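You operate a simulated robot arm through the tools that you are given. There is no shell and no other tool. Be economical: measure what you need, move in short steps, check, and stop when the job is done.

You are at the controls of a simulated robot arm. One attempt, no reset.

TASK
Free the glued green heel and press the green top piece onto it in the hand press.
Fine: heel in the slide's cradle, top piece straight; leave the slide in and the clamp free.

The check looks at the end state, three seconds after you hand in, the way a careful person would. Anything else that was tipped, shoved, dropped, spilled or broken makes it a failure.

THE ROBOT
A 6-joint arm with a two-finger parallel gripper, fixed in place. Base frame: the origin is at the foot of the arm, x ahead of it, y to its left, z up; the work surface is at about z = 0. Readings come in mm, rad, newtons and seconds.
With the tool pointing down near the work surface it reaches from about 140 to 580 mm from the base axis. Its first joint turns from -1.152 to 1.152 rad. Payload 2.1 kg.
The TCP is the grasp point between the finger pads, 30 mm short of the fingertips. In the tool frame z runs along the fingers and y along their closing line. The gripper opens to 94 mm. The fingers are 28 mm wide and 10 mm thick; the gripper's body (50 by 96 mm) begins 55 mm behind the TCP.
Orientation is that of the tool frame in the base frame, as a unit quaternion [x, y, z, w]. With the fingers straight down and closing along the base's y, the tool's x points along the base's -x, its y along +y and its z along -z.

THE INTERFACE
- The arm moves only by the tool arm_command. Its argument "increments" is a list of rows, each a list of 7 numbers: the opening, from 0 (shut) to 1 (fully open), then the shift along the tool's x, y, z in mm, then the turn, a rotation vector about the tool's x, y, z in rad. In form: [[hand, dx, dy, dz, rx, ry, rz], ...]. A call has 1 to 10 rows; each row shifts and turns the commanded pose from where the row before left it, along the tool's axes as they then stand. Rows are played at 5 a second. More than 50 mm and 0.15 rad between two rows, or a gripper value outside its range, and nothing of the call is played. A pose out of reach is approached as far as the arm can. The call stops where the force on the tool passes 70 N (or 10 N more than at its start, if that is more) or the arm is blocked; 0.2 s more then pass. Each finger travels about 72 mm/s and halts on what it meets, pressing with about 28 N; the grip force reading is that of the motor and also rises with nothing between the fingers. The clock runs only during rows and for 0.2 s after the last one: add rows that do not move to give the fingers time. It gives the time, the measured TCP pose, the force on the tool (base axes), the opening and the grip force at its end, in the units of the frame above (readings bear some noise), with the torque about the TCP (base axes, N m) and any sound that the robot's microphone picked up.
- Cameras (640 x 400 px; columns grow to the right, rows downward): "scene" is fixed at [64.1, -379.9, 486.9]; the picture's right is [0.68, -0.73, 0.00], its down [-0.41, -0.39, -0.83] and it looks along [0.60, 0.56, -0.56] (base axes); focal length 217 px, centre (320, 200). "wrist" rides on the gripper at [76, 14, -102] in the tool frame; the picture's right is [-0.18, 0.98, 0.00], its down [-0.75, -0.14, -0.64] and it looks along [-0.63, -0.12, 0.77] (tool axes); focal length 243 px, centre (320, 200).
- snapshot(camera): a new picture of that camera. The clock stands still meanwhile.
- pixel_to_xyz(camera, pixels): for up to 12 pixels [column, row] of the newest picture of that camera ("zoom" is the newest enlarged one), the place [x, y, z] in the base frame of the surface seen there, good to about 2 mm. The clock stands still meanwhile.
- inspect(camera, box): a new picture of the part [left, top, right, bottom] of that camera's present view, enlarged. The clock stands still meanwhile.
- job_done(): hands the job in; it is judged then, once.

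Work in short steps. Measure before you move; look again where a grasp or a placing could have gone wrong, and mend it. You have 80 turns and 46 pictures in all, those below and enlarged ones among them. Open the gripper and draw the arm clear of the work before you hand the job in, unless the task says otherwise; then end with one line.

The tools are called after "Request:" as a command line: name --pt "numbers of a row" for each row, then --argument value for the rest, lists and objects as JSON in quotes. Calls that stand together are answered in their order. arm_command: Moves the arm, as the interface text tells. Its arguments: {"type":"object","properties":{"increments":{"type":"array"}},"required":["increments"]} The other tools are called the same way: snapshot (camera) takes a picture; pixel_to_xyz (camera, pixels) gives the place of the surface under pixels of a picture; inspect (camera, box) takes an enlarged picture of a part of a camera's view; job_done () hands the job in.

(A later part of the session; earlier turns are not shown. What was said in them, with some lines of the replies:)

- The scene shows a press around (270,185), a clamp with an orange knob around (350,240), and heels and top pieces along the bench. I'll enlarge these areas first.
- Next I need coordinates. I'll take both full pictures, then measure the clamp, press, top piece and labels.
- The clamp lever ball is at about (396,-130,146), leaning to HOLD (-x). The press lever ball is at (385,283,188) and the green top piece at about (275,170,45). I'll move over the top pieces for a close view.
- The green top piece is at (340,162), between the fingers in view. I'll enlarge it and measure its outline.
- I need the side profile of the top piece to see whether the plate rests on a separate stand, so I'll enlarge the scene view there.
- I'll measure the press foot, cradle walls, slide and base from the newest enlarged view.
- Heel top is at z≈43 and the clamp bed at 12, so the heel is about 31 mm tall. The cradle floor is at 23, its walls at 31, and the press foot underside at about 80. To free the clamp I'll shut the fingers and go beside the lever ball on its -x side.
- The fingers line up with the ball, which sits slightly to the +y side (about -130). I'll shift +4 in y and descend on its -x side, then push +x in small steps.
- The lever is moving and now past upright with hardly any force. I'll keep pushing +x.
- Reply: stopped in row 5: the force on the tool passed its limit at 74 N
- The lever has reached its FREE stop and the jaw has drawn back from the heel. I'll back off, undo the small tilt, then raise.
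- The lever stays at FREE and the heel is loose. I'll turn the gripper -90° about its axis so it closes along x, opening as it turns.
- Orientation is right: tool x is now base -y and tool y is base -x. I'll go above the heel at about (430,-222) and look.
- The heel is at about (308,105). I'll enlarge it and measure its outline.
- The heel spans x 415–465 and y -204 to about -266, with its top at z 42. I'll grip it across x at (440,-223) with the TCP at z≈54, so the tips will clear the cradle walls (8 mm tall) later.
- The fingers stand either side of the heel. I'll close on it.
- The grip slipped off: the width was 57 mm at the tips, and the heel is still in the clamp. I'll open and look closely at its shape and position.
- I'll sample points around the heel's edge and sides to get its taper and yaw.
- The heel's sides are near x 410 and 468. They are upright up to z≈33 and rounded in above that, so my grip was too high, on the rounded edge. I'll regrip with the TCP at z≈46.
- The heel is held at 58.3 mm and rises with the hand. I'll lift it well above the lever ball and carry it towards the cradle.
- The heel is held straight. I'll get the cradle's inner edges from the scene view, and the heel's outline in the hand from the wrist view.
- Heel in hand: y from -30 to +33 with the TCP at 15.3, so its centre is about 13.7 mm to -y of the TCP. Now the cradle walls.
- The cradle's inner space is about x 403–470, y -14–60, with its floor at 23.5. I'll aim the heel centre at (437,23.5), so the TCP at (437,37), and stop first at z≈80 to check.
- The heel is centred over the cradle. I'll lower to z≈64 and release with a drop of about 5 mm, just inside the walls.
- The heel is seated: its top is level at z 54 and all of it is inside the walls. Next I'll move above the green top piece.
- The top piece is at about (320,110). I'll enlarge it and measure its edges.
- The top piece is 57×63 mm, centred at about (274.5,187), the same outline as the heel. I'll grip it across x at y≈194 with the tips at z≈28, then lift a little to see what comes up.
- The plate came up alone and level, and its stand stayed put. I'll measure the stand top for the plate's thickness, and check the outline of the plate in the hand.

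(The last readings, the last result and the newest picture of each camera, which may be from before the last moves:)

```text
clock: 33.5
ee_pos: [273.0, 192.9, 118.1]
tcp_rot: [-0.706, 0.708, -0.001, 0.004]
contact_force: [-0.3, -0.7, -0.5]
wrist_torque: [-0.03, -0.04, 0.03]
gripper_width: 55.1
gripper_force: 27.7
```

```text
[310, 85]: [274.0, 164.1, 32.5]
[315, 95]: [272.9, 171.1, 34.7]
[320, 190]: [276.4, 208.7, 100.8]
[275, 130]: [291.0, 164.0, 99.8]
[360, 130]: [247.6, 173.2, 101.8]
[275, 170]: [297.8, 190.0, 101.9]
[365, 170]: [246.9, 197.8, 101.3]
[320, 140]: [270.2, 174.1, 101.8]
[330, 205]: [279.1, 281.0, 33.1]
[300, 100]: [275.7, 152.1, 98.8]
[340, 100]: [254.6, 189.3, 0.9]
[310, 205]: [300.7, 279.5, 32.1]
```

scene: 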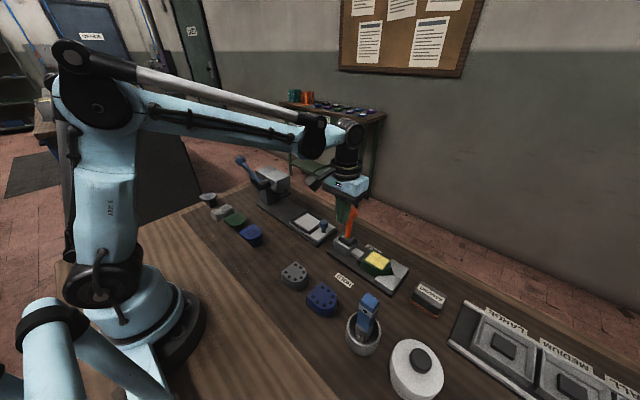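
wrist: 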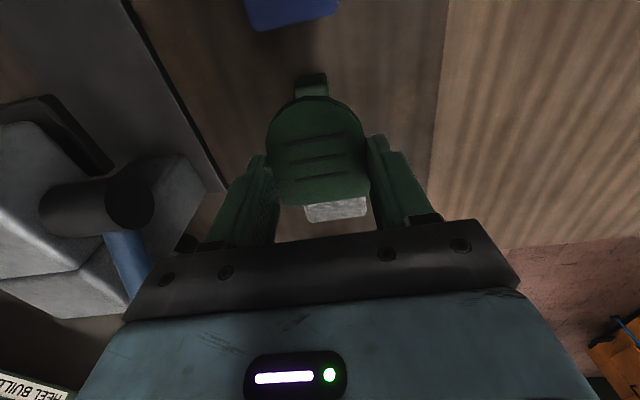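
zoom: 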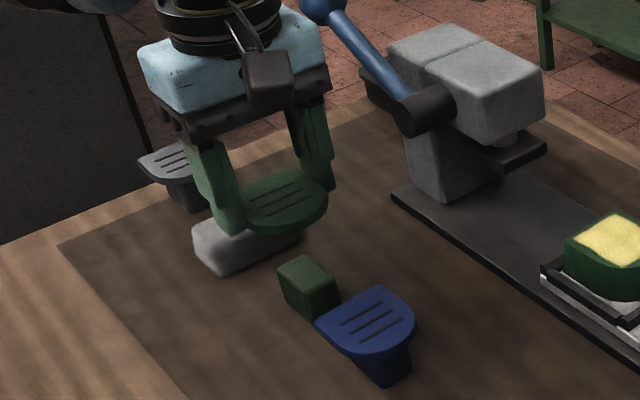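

The plate's top is about 16 mm below the TCP and its bottom about 23, with its centre about 7 mm to -y of the TCP. I'll raise it and carry it back over the heel, then look.

Request:
arm_command --pt "0 0 0 -40 0 0 0" --pt "0 0 0 -40 0 0 0" --pt "0 40 -16 0 0 0 0" --pt "0 35 -30 0 0 0 0" --pt "0 30 -36 0 0 0 0" --pt "0 25 -40 0 0 0 0" --pt "0 25 -40 0 0 0 0" --pt "0 6.5 -2.5 0 0 0 0" --pt "0 0 0 0 0 0 0"

Request:
arm_command --pt "0 0 0 30 0 0 0" --pt "0 0 0 30 0 0 0" --pt "0 0 0 25 0 0 0" --pt "0 0 0 0 0 0 0"

Request:
snapshot --camera "wrist"

Request:
inspect --camera "scene" --box '[275, 170, 345, 240]'

```text
clock: 35.5
ee_pos: [436.4, 29.3, 197.2]
tcp_rot: [-0.706, 0.708, -0.001, 0.003]
contact_force: [0.5, 0.7, 0.0]
wrist_torque: [0.01, 0.02, 0.0]
gripper_width: 55.4
gripper_force: 27.8
```

```text
clock: 36.5
ee_pos: [435.9, 31.7, 111.9]
tcp_rot: [-0.706, 0.708, -0.001, 0.003]
contact_force: [-0.3, -0.4, -0.8]
wrist_torque: [0.02, -0.02, 0.0]
gripper_width: 55.1
gripper_force: 28.0
```

```text
12 pictures are left
```

wrist: 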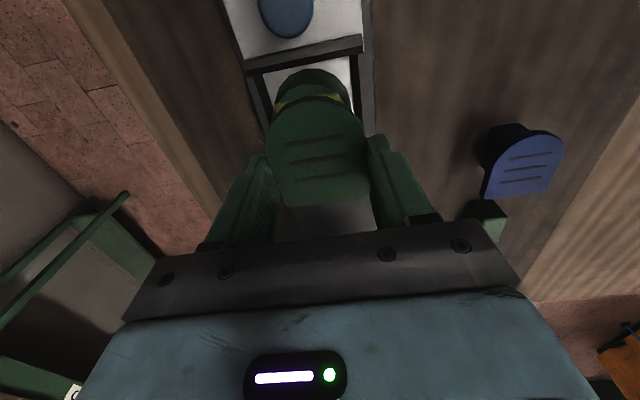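

```text
5.71 times, centred on (310, 205) of scene
```

zoom: 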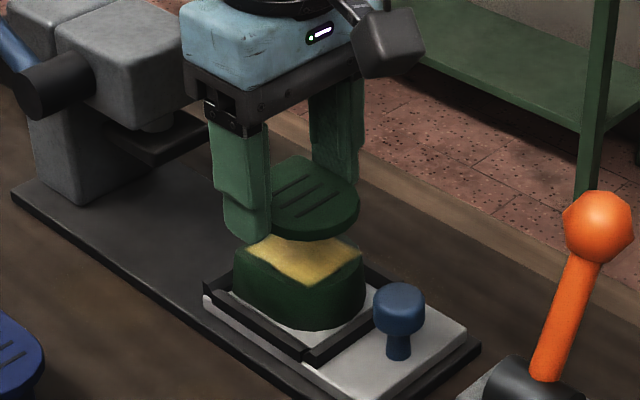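

I'll measure the heel's and plate's front and side edges in both views, for final alignment.

Request:
pixel_to_xyz --camera "wrist" --pixels '[[310, 72], [310, 80], [275, 100], [348, 98], [312, 92], [315, 99], [318, 104], [268, 130], [366, 130], [272, 100], [300, 204], [340, 203]]'

Request:
pixel_to_xyz --camera "zoom" --pixels '[[240, 280], [250, 295], [270, 310], [310, 325], [335, 322], [357, 300], [361, 285], [355, 215], [350, 222], [330, 236], [300, 238], [240, 255]]'

```text
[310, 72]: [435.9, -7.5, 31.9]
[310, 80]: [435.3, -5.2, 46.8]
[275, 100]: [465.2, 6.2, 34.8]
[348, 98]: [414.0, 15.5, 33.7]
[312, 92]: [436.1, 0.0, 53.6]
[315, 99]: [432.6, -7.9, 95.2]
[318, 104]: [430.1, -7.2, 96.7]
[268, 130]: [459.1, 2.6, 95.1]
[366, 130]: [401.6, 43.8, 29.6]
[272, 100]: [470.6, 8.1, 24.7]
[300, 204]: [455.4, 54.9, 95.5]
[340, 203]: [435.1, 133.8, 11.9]
```

```text
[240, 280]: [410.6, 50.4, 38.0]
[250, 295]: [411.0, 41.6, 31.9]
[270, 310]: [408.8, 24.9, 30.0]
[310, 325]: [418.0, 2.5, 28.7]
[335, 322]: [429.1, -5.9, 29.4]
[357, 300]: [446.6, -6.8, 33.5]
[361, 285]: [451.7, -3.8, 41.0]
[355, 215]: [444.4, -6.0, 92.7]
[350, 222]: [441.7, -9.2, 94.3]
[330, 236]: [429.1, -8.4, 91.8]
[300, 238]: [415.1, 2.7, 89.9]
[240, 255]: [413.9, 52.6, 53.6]
```

The plate is about 1.5 mm too far to -y and 2 mm too far to -x of the heel. I'll correct that and lower until it nearly touches the glue (TCP≈79).

Request:
arm_command --pt "0 -1.5 -2.2 15 0 0 0" --pt "0 0 0 10 0 0 0" --pt "0 0 0 4 0 0 0" --pt "0 0 0 2 0 0 0" --pt "0 0 0 1 0 0 0" --pt "0 0 0 0 0 0 0"

Request:
inspect --camera "scene" --box '[285, 180, 345, 240]'

```text
clock: 37.9
ee_pos: [438.7, 32.7, 80.9]
tcp_rot: [-0.706, 0.708, 0.0, 0.004]
contact_force: [-1.4, 0.8, 23.4]
wrist_torque: [-0.02, -0.62, 0.03]
gripper_width: 55.1
gripper_force: 27.6
```

```text
6.67 times, centred on (315, 210) of scene
```

zoom: 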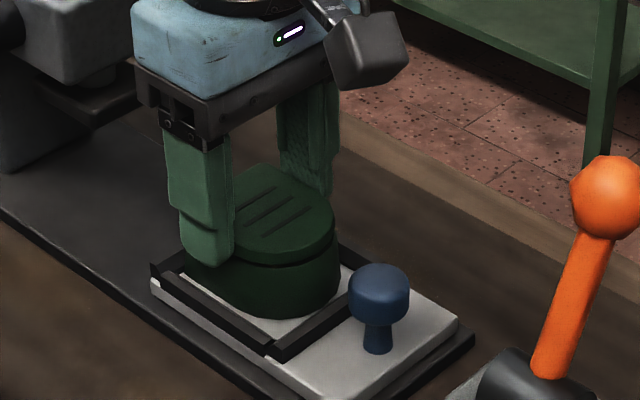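

The 23 N upward, with a torque placing it about 27 mm to +x, means the +x fingertip is on the heel's edge. I'll rise a little, shift +x 2 mm, and lower again.

Request:
arm_command --pt "0 0 0 -3 0 0 0" --pt "0 0 -2 0 0 0 0" --pt "0 0 0 2 0 0 0" --pt "0 0 0 1 0 0 0" --pt "0 0 0 0 0 0 0"

```text
clock: 39.1
ee_pos: [439.4, 32.1, 80.7]
tcp_rot: [-0.706, 0.709, 0.0, 0.003]
contact_force: [-0.6, -1.6, 19.8]
wrist_torque: [0.0, 0.01, 0.03]
gripper_width: 55.5
gripper_force: 27.9
```

Now the force is balanced with no torque, so the hand is centred on the heel in x, and the plate is 2–3 mm above it. I'll ease up 1 mm and open gently, then rise.

Request:
arm_command --pt "0 0 0 -1.2 0 0 0" --pt "0.62 0 0 0 0 0 0" --pt "0.66 0 0 0 0 0 0" --pt "0.8 0 0 0 0 0 0" --pt "1 0 0 0 0 0 0" --pt "1 0 0 -20 0 0 0" --pt "1 0 0 -40 0 0 0" --pt "1 0 0 -40 0 0 0" --pt "1 0 0 0 0 0 0"

Request:
inspect --camera "scene" --box '[285, 180, 345, 240]'

Request:
pixel_to_xyz --camera "zoom" --pixels '[[190, 200], [200, 240], [250, 260], [300, 260], [335, 235], [280, 180], [260, 215], [185, 250], [250, 300], [300, 310], [335, 280], [335, 250]]'

```text
clock: 41.1
ee_pos: [440.2, 30.3, 182.3]
tcp_rot: [-0.706, 0.708, -0.001, 0.003]
contact_force: [-0.2, -0.8, -0.2]
wrist_torque: [0.01, -0.03, 0.02]
gripper_width: 93.8
gripper_force: 0.0
```

```text
6.67 times, centred on (315, 210) of scene
```

zoom: 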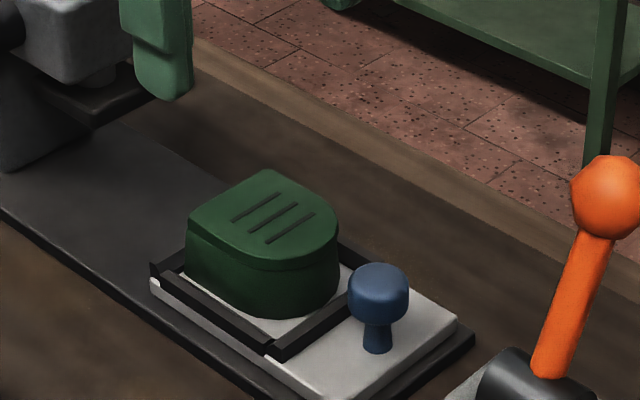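

```text
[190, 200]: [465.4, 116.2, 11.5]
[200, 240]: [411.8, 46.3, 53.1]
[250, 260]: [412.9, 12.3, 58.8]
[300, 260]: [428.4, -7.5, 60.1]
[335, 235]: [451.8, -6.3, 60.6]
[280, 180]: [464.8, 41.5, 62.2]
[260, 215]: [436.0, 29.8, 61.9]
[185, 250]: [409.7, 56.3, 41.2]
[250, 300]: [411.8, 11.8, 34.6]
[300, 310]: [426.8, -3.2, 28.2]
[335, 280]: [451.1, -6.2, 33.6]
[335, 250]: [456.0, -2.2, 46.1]
```

The top piece sits flush on the heel (top z≈62, edges matching). Before pushing the slide, I'll measure the knob and the clamp ball to be sure the hand and camera clear them.

Request:
pixel_to_xyz --camera "zoom" --pixels '[[605, 195], [578, 195], [605, 160], [632, 200], [375, 280], [352, 290], [405, 290], [380, 312], [378, 340], [380, 266], [130, 110], [90, 60]]'

Request:
snapshot --camera "wrist"

```text
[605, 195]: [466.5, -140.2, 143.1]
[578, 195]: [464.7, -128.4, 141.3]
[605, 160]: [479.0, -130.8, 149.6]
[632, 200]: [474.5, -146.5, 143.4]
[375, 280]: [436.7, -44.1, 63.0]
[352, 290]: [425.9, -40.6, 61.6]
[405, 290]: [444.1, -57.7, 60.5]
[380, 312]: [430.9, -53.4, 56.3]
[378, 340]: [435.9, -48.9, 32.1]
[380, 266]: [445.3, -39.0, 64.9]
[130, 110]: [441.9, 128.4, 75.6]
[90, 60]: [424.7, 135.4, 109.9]
```

```text
8 pictures are left
```

wrist: 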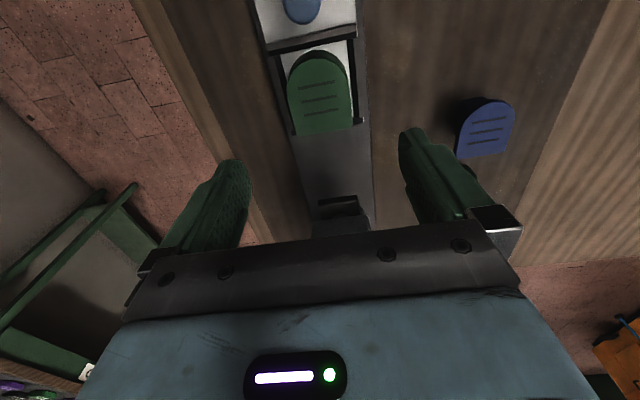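

The knob is at (435,-47), with its head at z 48–66, and the clamp ball at (474,-133,142) stays clear of the hand. I'll shut the fingers and come down on the knob's -y side at y≈-82.

Request:
arm_command --pt "0 38 2 0 0 0 0" --pt "0 38 2 0 0 0 0" --pt "0 36 1 0 0 0 0" --pt "0 0 0 40 0 0 0" --pt "0 0 0 40 0 0 0" --pt "0 0 0 24 0 0 0" --pt "0 0 0 0 0 0 0"

```text
clock: 42.7
ee_pos: [436.8, -80.8, 78.4]
tcp_rot: [-0.706, 0.708, 0.0, 0.002]
contact_force: [0.0, -0.7, -0.2]
wrist_torque: [-0.03, 0.03, -0.05]
gripper_width: 0.0
gripper_force: 27.7
```

In place beside the knob with no contact. I'll push the slide in slowly.

Request:
arm_command --pt "0 -4 0 0 0 0 0" --pt "0 -4 0 0 0 0 0" --pt "0 -5 0 0 0 0 0" --pt "0 -6 0 0 0 0 0" --pt "0 -6 0 0 0 0 0" --pt "0 -6 0 0 0 0 0" --pt "0 -6 0 0 0 0 0" --pt "0 -6 0 0 0 0 0" --pt "0 -6 0 0 0 0 0" --pt "0 -6 0 0 0 0 0"

Request:
inspect --camera "scene" --box '[250, 160, 340, 250]'

```text
clock: 44.9
ee_pos: [434.9, -24.6, 78.0]
tcp_rot: [-0.706, 0.708, 0.0, 0.003]
contact_force: [-0.2, -0.7, -2.2]
wrist_torque: [-0.04, 0.04, 0.03]
gripper_width: 0.0
gripper_force: 27.8
```

```text
4.44 times, centred on (295, 205) of scene
```

zoom: 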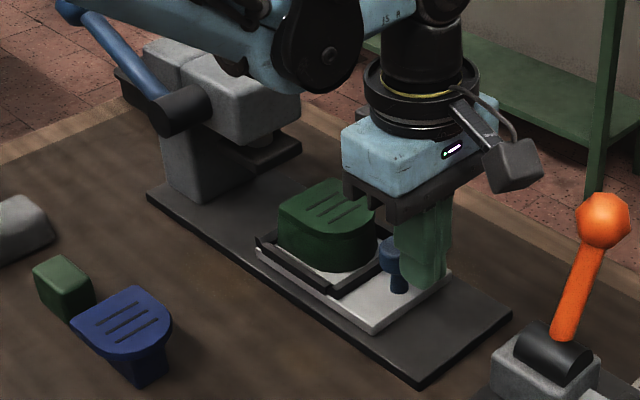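

The slide moves smoothly with the heel and top piece staying put. I'll keep pushing until it stops.

Request:
arm_command --pt "0 -6 0 0 0 0 0" --pt "0 -6 0 0 0 0 0" --pt "0 -6 0 0 0 0 0" --pt "0 -6 0 0 0 0 0" --pt "0 -6 0 0 0 0 0" --pt "0 -5 0 0 0 0 0" --pt "0 -4 0 0 0 0 0" --pt "0 -4 0 0 0 0 0" --pt "0 -4 0 0 0 0 0" --pt "0 -4 0 0 0 0 0"

```text
clock: 47.1
ee_pos: [435.3, 27.2, 78.2]
tcp_rot: [-0.706, 0.708, -0.001, 0.004]
contact_force: [-0.9, -0.8, -0.1]
wrist_torque: [-0.01, 0.01, 0.0]
gripper_width: 0.0
gripper_force: 28.2
```

No stop yet after about 100 mm. I'll continue in 3 mm steps.

Request:
arm_command --pt "0 -3 0 0 0 0 0" --pt "0 -3 0 0 0 0 0" --pt "0 -3 0 0 0 0 0" --pt "0 -3 0 0 0 0 0" --pt "0 -3 0 0 0 0 0" --pt "0 -3 0 0 0 0 0"

Request:
inspect --camera "scene" --box '[240, 150, 330, 240]'

Request:
pixel_to_xyz --camera "zoom" --pixels '[[320, 250], [300, 245], [280, 240], [270, 215], [300, 270], [330, 300], [340, 290], [385, 340], [300, 200], [230, 260], [345, 230], [310, 180]]'

```text
clock: 48.5
ee_pos: [436.0, 45.3, 78.2]
tcp_rot: [-0.706, 0.708, -0.001, 0.003]
contact_force: [0.1, 0.4, 0.8]
wrist_torque: [0.02, 0.02, 0.02]
gripper_width: 0.0
gripper_force: 27.9
```

```text
4.44 times, centred on (285, 195) of scene
```

zoom: 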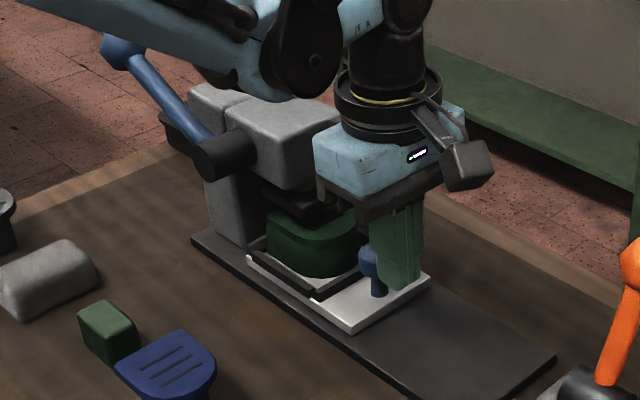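

```text
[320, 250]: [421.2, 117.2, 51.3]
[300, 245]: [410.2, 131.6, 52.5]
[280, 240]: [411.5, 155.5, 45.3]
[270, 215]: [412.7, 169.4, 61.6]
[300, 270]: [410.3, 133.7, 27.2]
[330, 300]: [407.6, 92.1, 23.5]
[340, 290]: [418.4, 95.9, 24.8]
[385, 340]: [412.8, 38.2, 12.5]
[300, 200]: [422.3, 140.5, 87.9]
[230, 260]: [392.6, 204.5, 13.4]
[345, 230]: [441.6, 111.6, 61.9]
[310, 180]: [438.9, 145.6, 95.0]
```

The slide is nearly fully in, with the heel under the foot. The hand still clears the head's front face (y≈130). A few more small steps should find the stop.

Request:
arm_command --pt "0 -2 0 0 0 0 0" --pt "0 -2 0 0 0 0 0" --pt "0 -2 0 0 0 0 0" --pt "0 -2 0 0 0 0 0" --pt "0 -2 0 0 0 0 0" --pt "0 -2 0 0 0 0 0" --pt "0 0 0 0 0 0 0"

```text
clock: 50.1
ee_pos: [435.5, 54.7, 78.8]
tcp_rot: [-0.706, 0.709, -0.001, 0.003]
contact_force: [0.1, -0.3, -0.7]
wrist_torque: [0.04, -0.03, 0.04]
gripper_width: 0.0
gripper_force: 28.2
```

Still free. Continuing in 2 mm steps.

Request:
arm_command --pt "0 -2 0 0 0 0 0" --pt "0 -2 0 0 0 0 0" --pt "0 -2 0 0 0 0 0" --pt "0 -2 0 0 0 0 0" --pt "0 0 0 0 0 0 0"

```text
clock: 51.3
ee_pos: [436.4, 58.8, 79.3]
tcp_rot: [-0.704, 0.71, -0.005, -0.004]
contact_force: [-17.1, -40.5, 5.4]
wrist_torque: [-1.23, 0.15, 0.08]
gripper_width: 0.1
gripper_force: 27.7
```

The slide is against its stop (about 40 N). I'll back off the knob, rise high, and move above the press lever's ball.

Request:
arm_command --pt "0 12 0 0 0 0 0" --pt "0 20 0 0 0 0 0" --pt "0 0 0 -48 0 0 0" --pt "0 0 0 -48 0 0 0" --pt "0 0 0 -48 0 0 0" --pt "0 0 0 -48 0 0 0" --pt "0 0 0 0 0 0 0"

Request:
arm_command --pt "0 -43 8 0 0 0 0" --pt "0 -43 8 0 0 0 0" --pt "0 -43 8 0 0 0 0" --pt "0 -43 8 0 0 0 0" --pt "0 -43 7 0 0 0 0" --pt "0 -43 7 0 0 0 0" --pt "0 0 0 0 0 0 0"

Request:
snapshot --camera "scene"

Request:
snapshot --camera "wrist"

```text
clock: 52.9
ee_pos: [435.5, 31.0, 271.3]
tcp_rot: [-0.706, 0.709, 0.0, 0.003]
contact_force: [0.8, 0.0, 0.9]
wrist_torque: [0.01, 0.04, -0.01]
gripper_width: 0.1
gripper_force: 28.4
```

```text
clock: 54.5
ee_pos: [391.8, 289.3, 271.2]
tcp_rot: [-0.706, 0.708, -0.001, 0.003]
contact_force: [0.5, -0.3, -0.1]
wrist_torque: [0.01, 0.02, 0.0]
gripper_width: 0.0
gripper_force: 27.9
```

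```text
5 pictures are left
```

scene: 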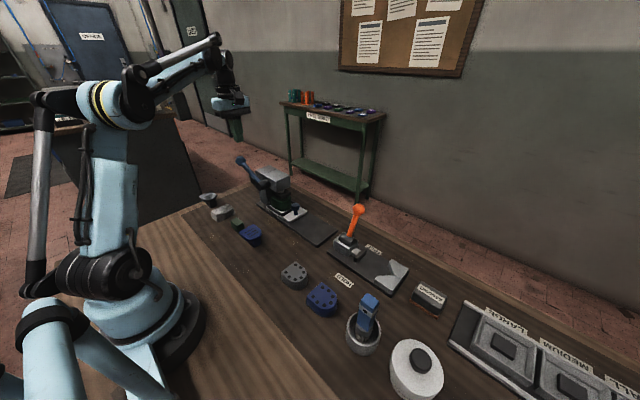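

```text
4 pictures are left
```

wrist: 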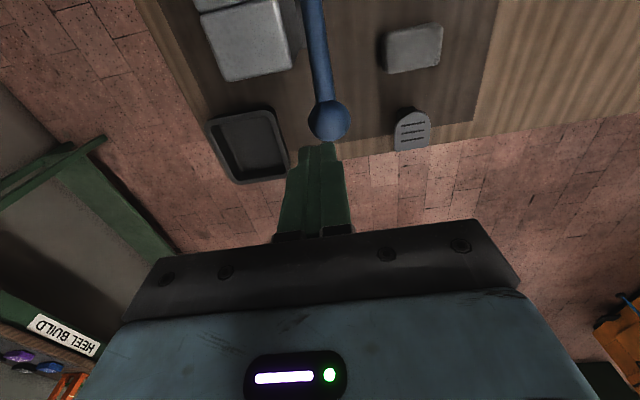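

Everything sits as before, and the slide is in. I'll measure the lever ball at wrist (329,121) and the shaft, as well as the tray.

Request:
pixel_to_xyz --camera "wrist" --pixels '[[329, 121], [310, 121], [348, 121], [329, 103], [329, 138], [320, 70], [315, 30], [285, 150], [270, 115], [318, 150], [412, 130], [330, 143]]'

Request:
pixel_to_xyz --camera "scene" --pixels '[[241, 160], [237, 160], [245, 162], [241, 155], [238, 137], [230, 133], [250, 172], [280, 207], [283, 211], [290, 205], [297, 208], [300, 216]]'

```text
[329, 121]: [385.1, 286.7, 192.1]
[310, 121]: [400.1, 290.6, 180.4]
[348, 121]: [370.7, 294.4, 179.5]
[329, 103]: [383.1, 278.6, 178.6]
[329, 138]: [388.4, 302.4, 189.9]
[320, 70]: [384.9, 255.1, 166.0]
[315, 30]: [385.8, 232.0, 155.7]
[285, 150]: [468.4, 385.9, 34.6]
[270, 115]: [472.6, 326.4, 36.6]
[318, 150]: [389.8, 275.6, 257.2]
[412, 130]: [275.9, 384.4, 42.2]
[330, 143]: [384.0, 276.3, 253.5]
```

```text
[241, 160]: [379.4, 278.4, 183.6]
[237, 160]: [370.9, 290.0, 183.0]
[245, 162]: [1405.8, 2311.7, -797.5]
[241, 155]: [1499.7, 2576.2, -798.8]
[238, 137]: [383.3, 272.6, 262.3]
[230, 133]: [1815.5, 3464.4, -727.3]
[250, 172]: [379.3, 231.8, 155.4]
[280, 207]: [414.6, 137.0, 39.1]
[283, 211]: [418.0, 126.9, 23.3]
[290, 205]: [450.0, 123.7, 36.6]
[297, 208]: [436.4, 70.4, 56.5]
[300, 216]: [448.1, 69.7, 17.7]
```

The lever ball's centre is at (385.4,292,180), so its top is at about 195. I'll centre over it and press down in small steps, watching the force.

Request:
arm_command --pt "0 -3 6 0 0 0 0" --pt "0 0 0 30 0 0 0" --pt "0 0 0 10 0 0 0" --pt "0 0 0 6 0 0 0" --pt "0 0 0 6 0 0 0" --pt "0 0 0 6 0 0 0" --pt "0 0 0 6 0 0 0" --pt "0 0 0 6 0 0 0" --pt "0 0 0 6 0 0 0"

```text
clock: 56.5
ee_pos: [384.5, 292.7, 194.1]
tcp_rot: [-0.706, 0.708, 0.0, 0.002]
contact_force: [-0.2, 0.0, 1.2]
wrist_torque: [0.04, 0.0, 0.02]
gripper_width: 0.1
gripper_force: 27.9
```

The lever gives way easily, with the tip now at z≈164. I'll continue pressing down.

Request:
arm_command --pt "0 0 0 6 0 0 0" --pt "0 0 0 6 0 0 0" --pt "0 0 0 6 0 0 0" --pt "0 0 0 6 0 0 0" --pt "0 0 0 6 0 0 0" --pt "0 0 0 0 0 0 0"

Request:
inspect --camera "scene" --box '[220, 120, 320, 230]'

```text
clock: 57.5
ee_pos: [383.5, 293.5, 176.1]
tcp_rot: [-0.707, 0.707, 0.001, 0.006]
contact_force: [-0.8, -2.3, 45.1]
wrist_torque: [0.43, -0.02, 0.06]
gripper_width: 0.0
gripper_force: 27.9
stopped in row 5: the force on the tool passed its limit at 81 N (the readings are from after the stop); the commanded pose is now the measured one
```

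```text
3.64 times, centred on (270, 175) of scene
```

zoom: 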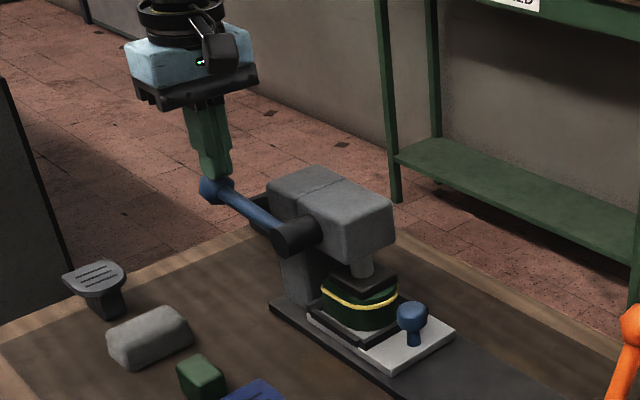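

The foot is down on the top piece and the glue has squeezed out evenly. I'll hold the press for a moment, then lift away.

Request:
arm_command --pt "0 0 0 1 0 0 0" --pt "0 0 0 0 0 0 0" --pt "0 0 0 0 0 0 0" --pt "0 0 0 0 0 0 0" --pt "0 0 0 0 0 0 0" --pt "0 0 0 0 0 0 0" --pt "0 0 0 0 0 0 0"

Request:
arm_command --pt "0 0 0 -10 0 0 0" --pt "0 0 0 -20 0 0 0" --pt "0 0 0 -40 0 0 0" --pt "0 0 0 -45 0 0 0" --pt "0.5 0 0 -20 0 0 0" --pt "1 0 30 0 0 0 0" --pt "1 0 40 0 0 0 0" --pt "1 0 40 0 0 0 0" --pt "1 0 0 0 0 0 0"

Request:
inspect --camera "scene" --box '[220, 140, 330, 240]'

```text
clock: 59.1
ee_pos: [384.5, 293.5, 174.3]
tcp_rot: [-0.706, 0.708, 0.001, 0.005]
contact_force: [-6.2, -7.8, 62.7]
wrist_torque: [0.51, 0.13, 0.01]
gripper_width: 0.0
gripper_force: 28.2
```

```text
clock: 61.1
ee_pos: [272.6, 292.6, 306.1]
tcp_rot: [-0.705, 0.709, 0.001, 0.005]
contact_force: [-0.2, 0.4, -1.2]
wrist_torque: [0.03, -0.05, 0.0]
gripper_width: 93.9
gripper_force: 0.1
```

```text
4.00 times, centred on (275, 190) of scene
```

zoom: 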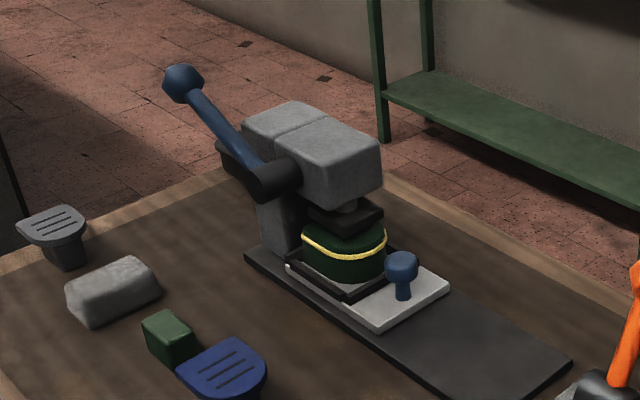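

The lever sprang back up and the foot lifted. The top piece sits straight with an even glue bead, the slide is in and the clamp lever is at FREE. The gripper is open and clear, so I'm handing in.

Request:
job_done

```text
The job is handed in.
```

The green heel is out of the clamp and seated in the slide's cradle, with the green top piece pressed on straight; the slide is in, the clamp is at FREE, and nothing else looked disturbed.
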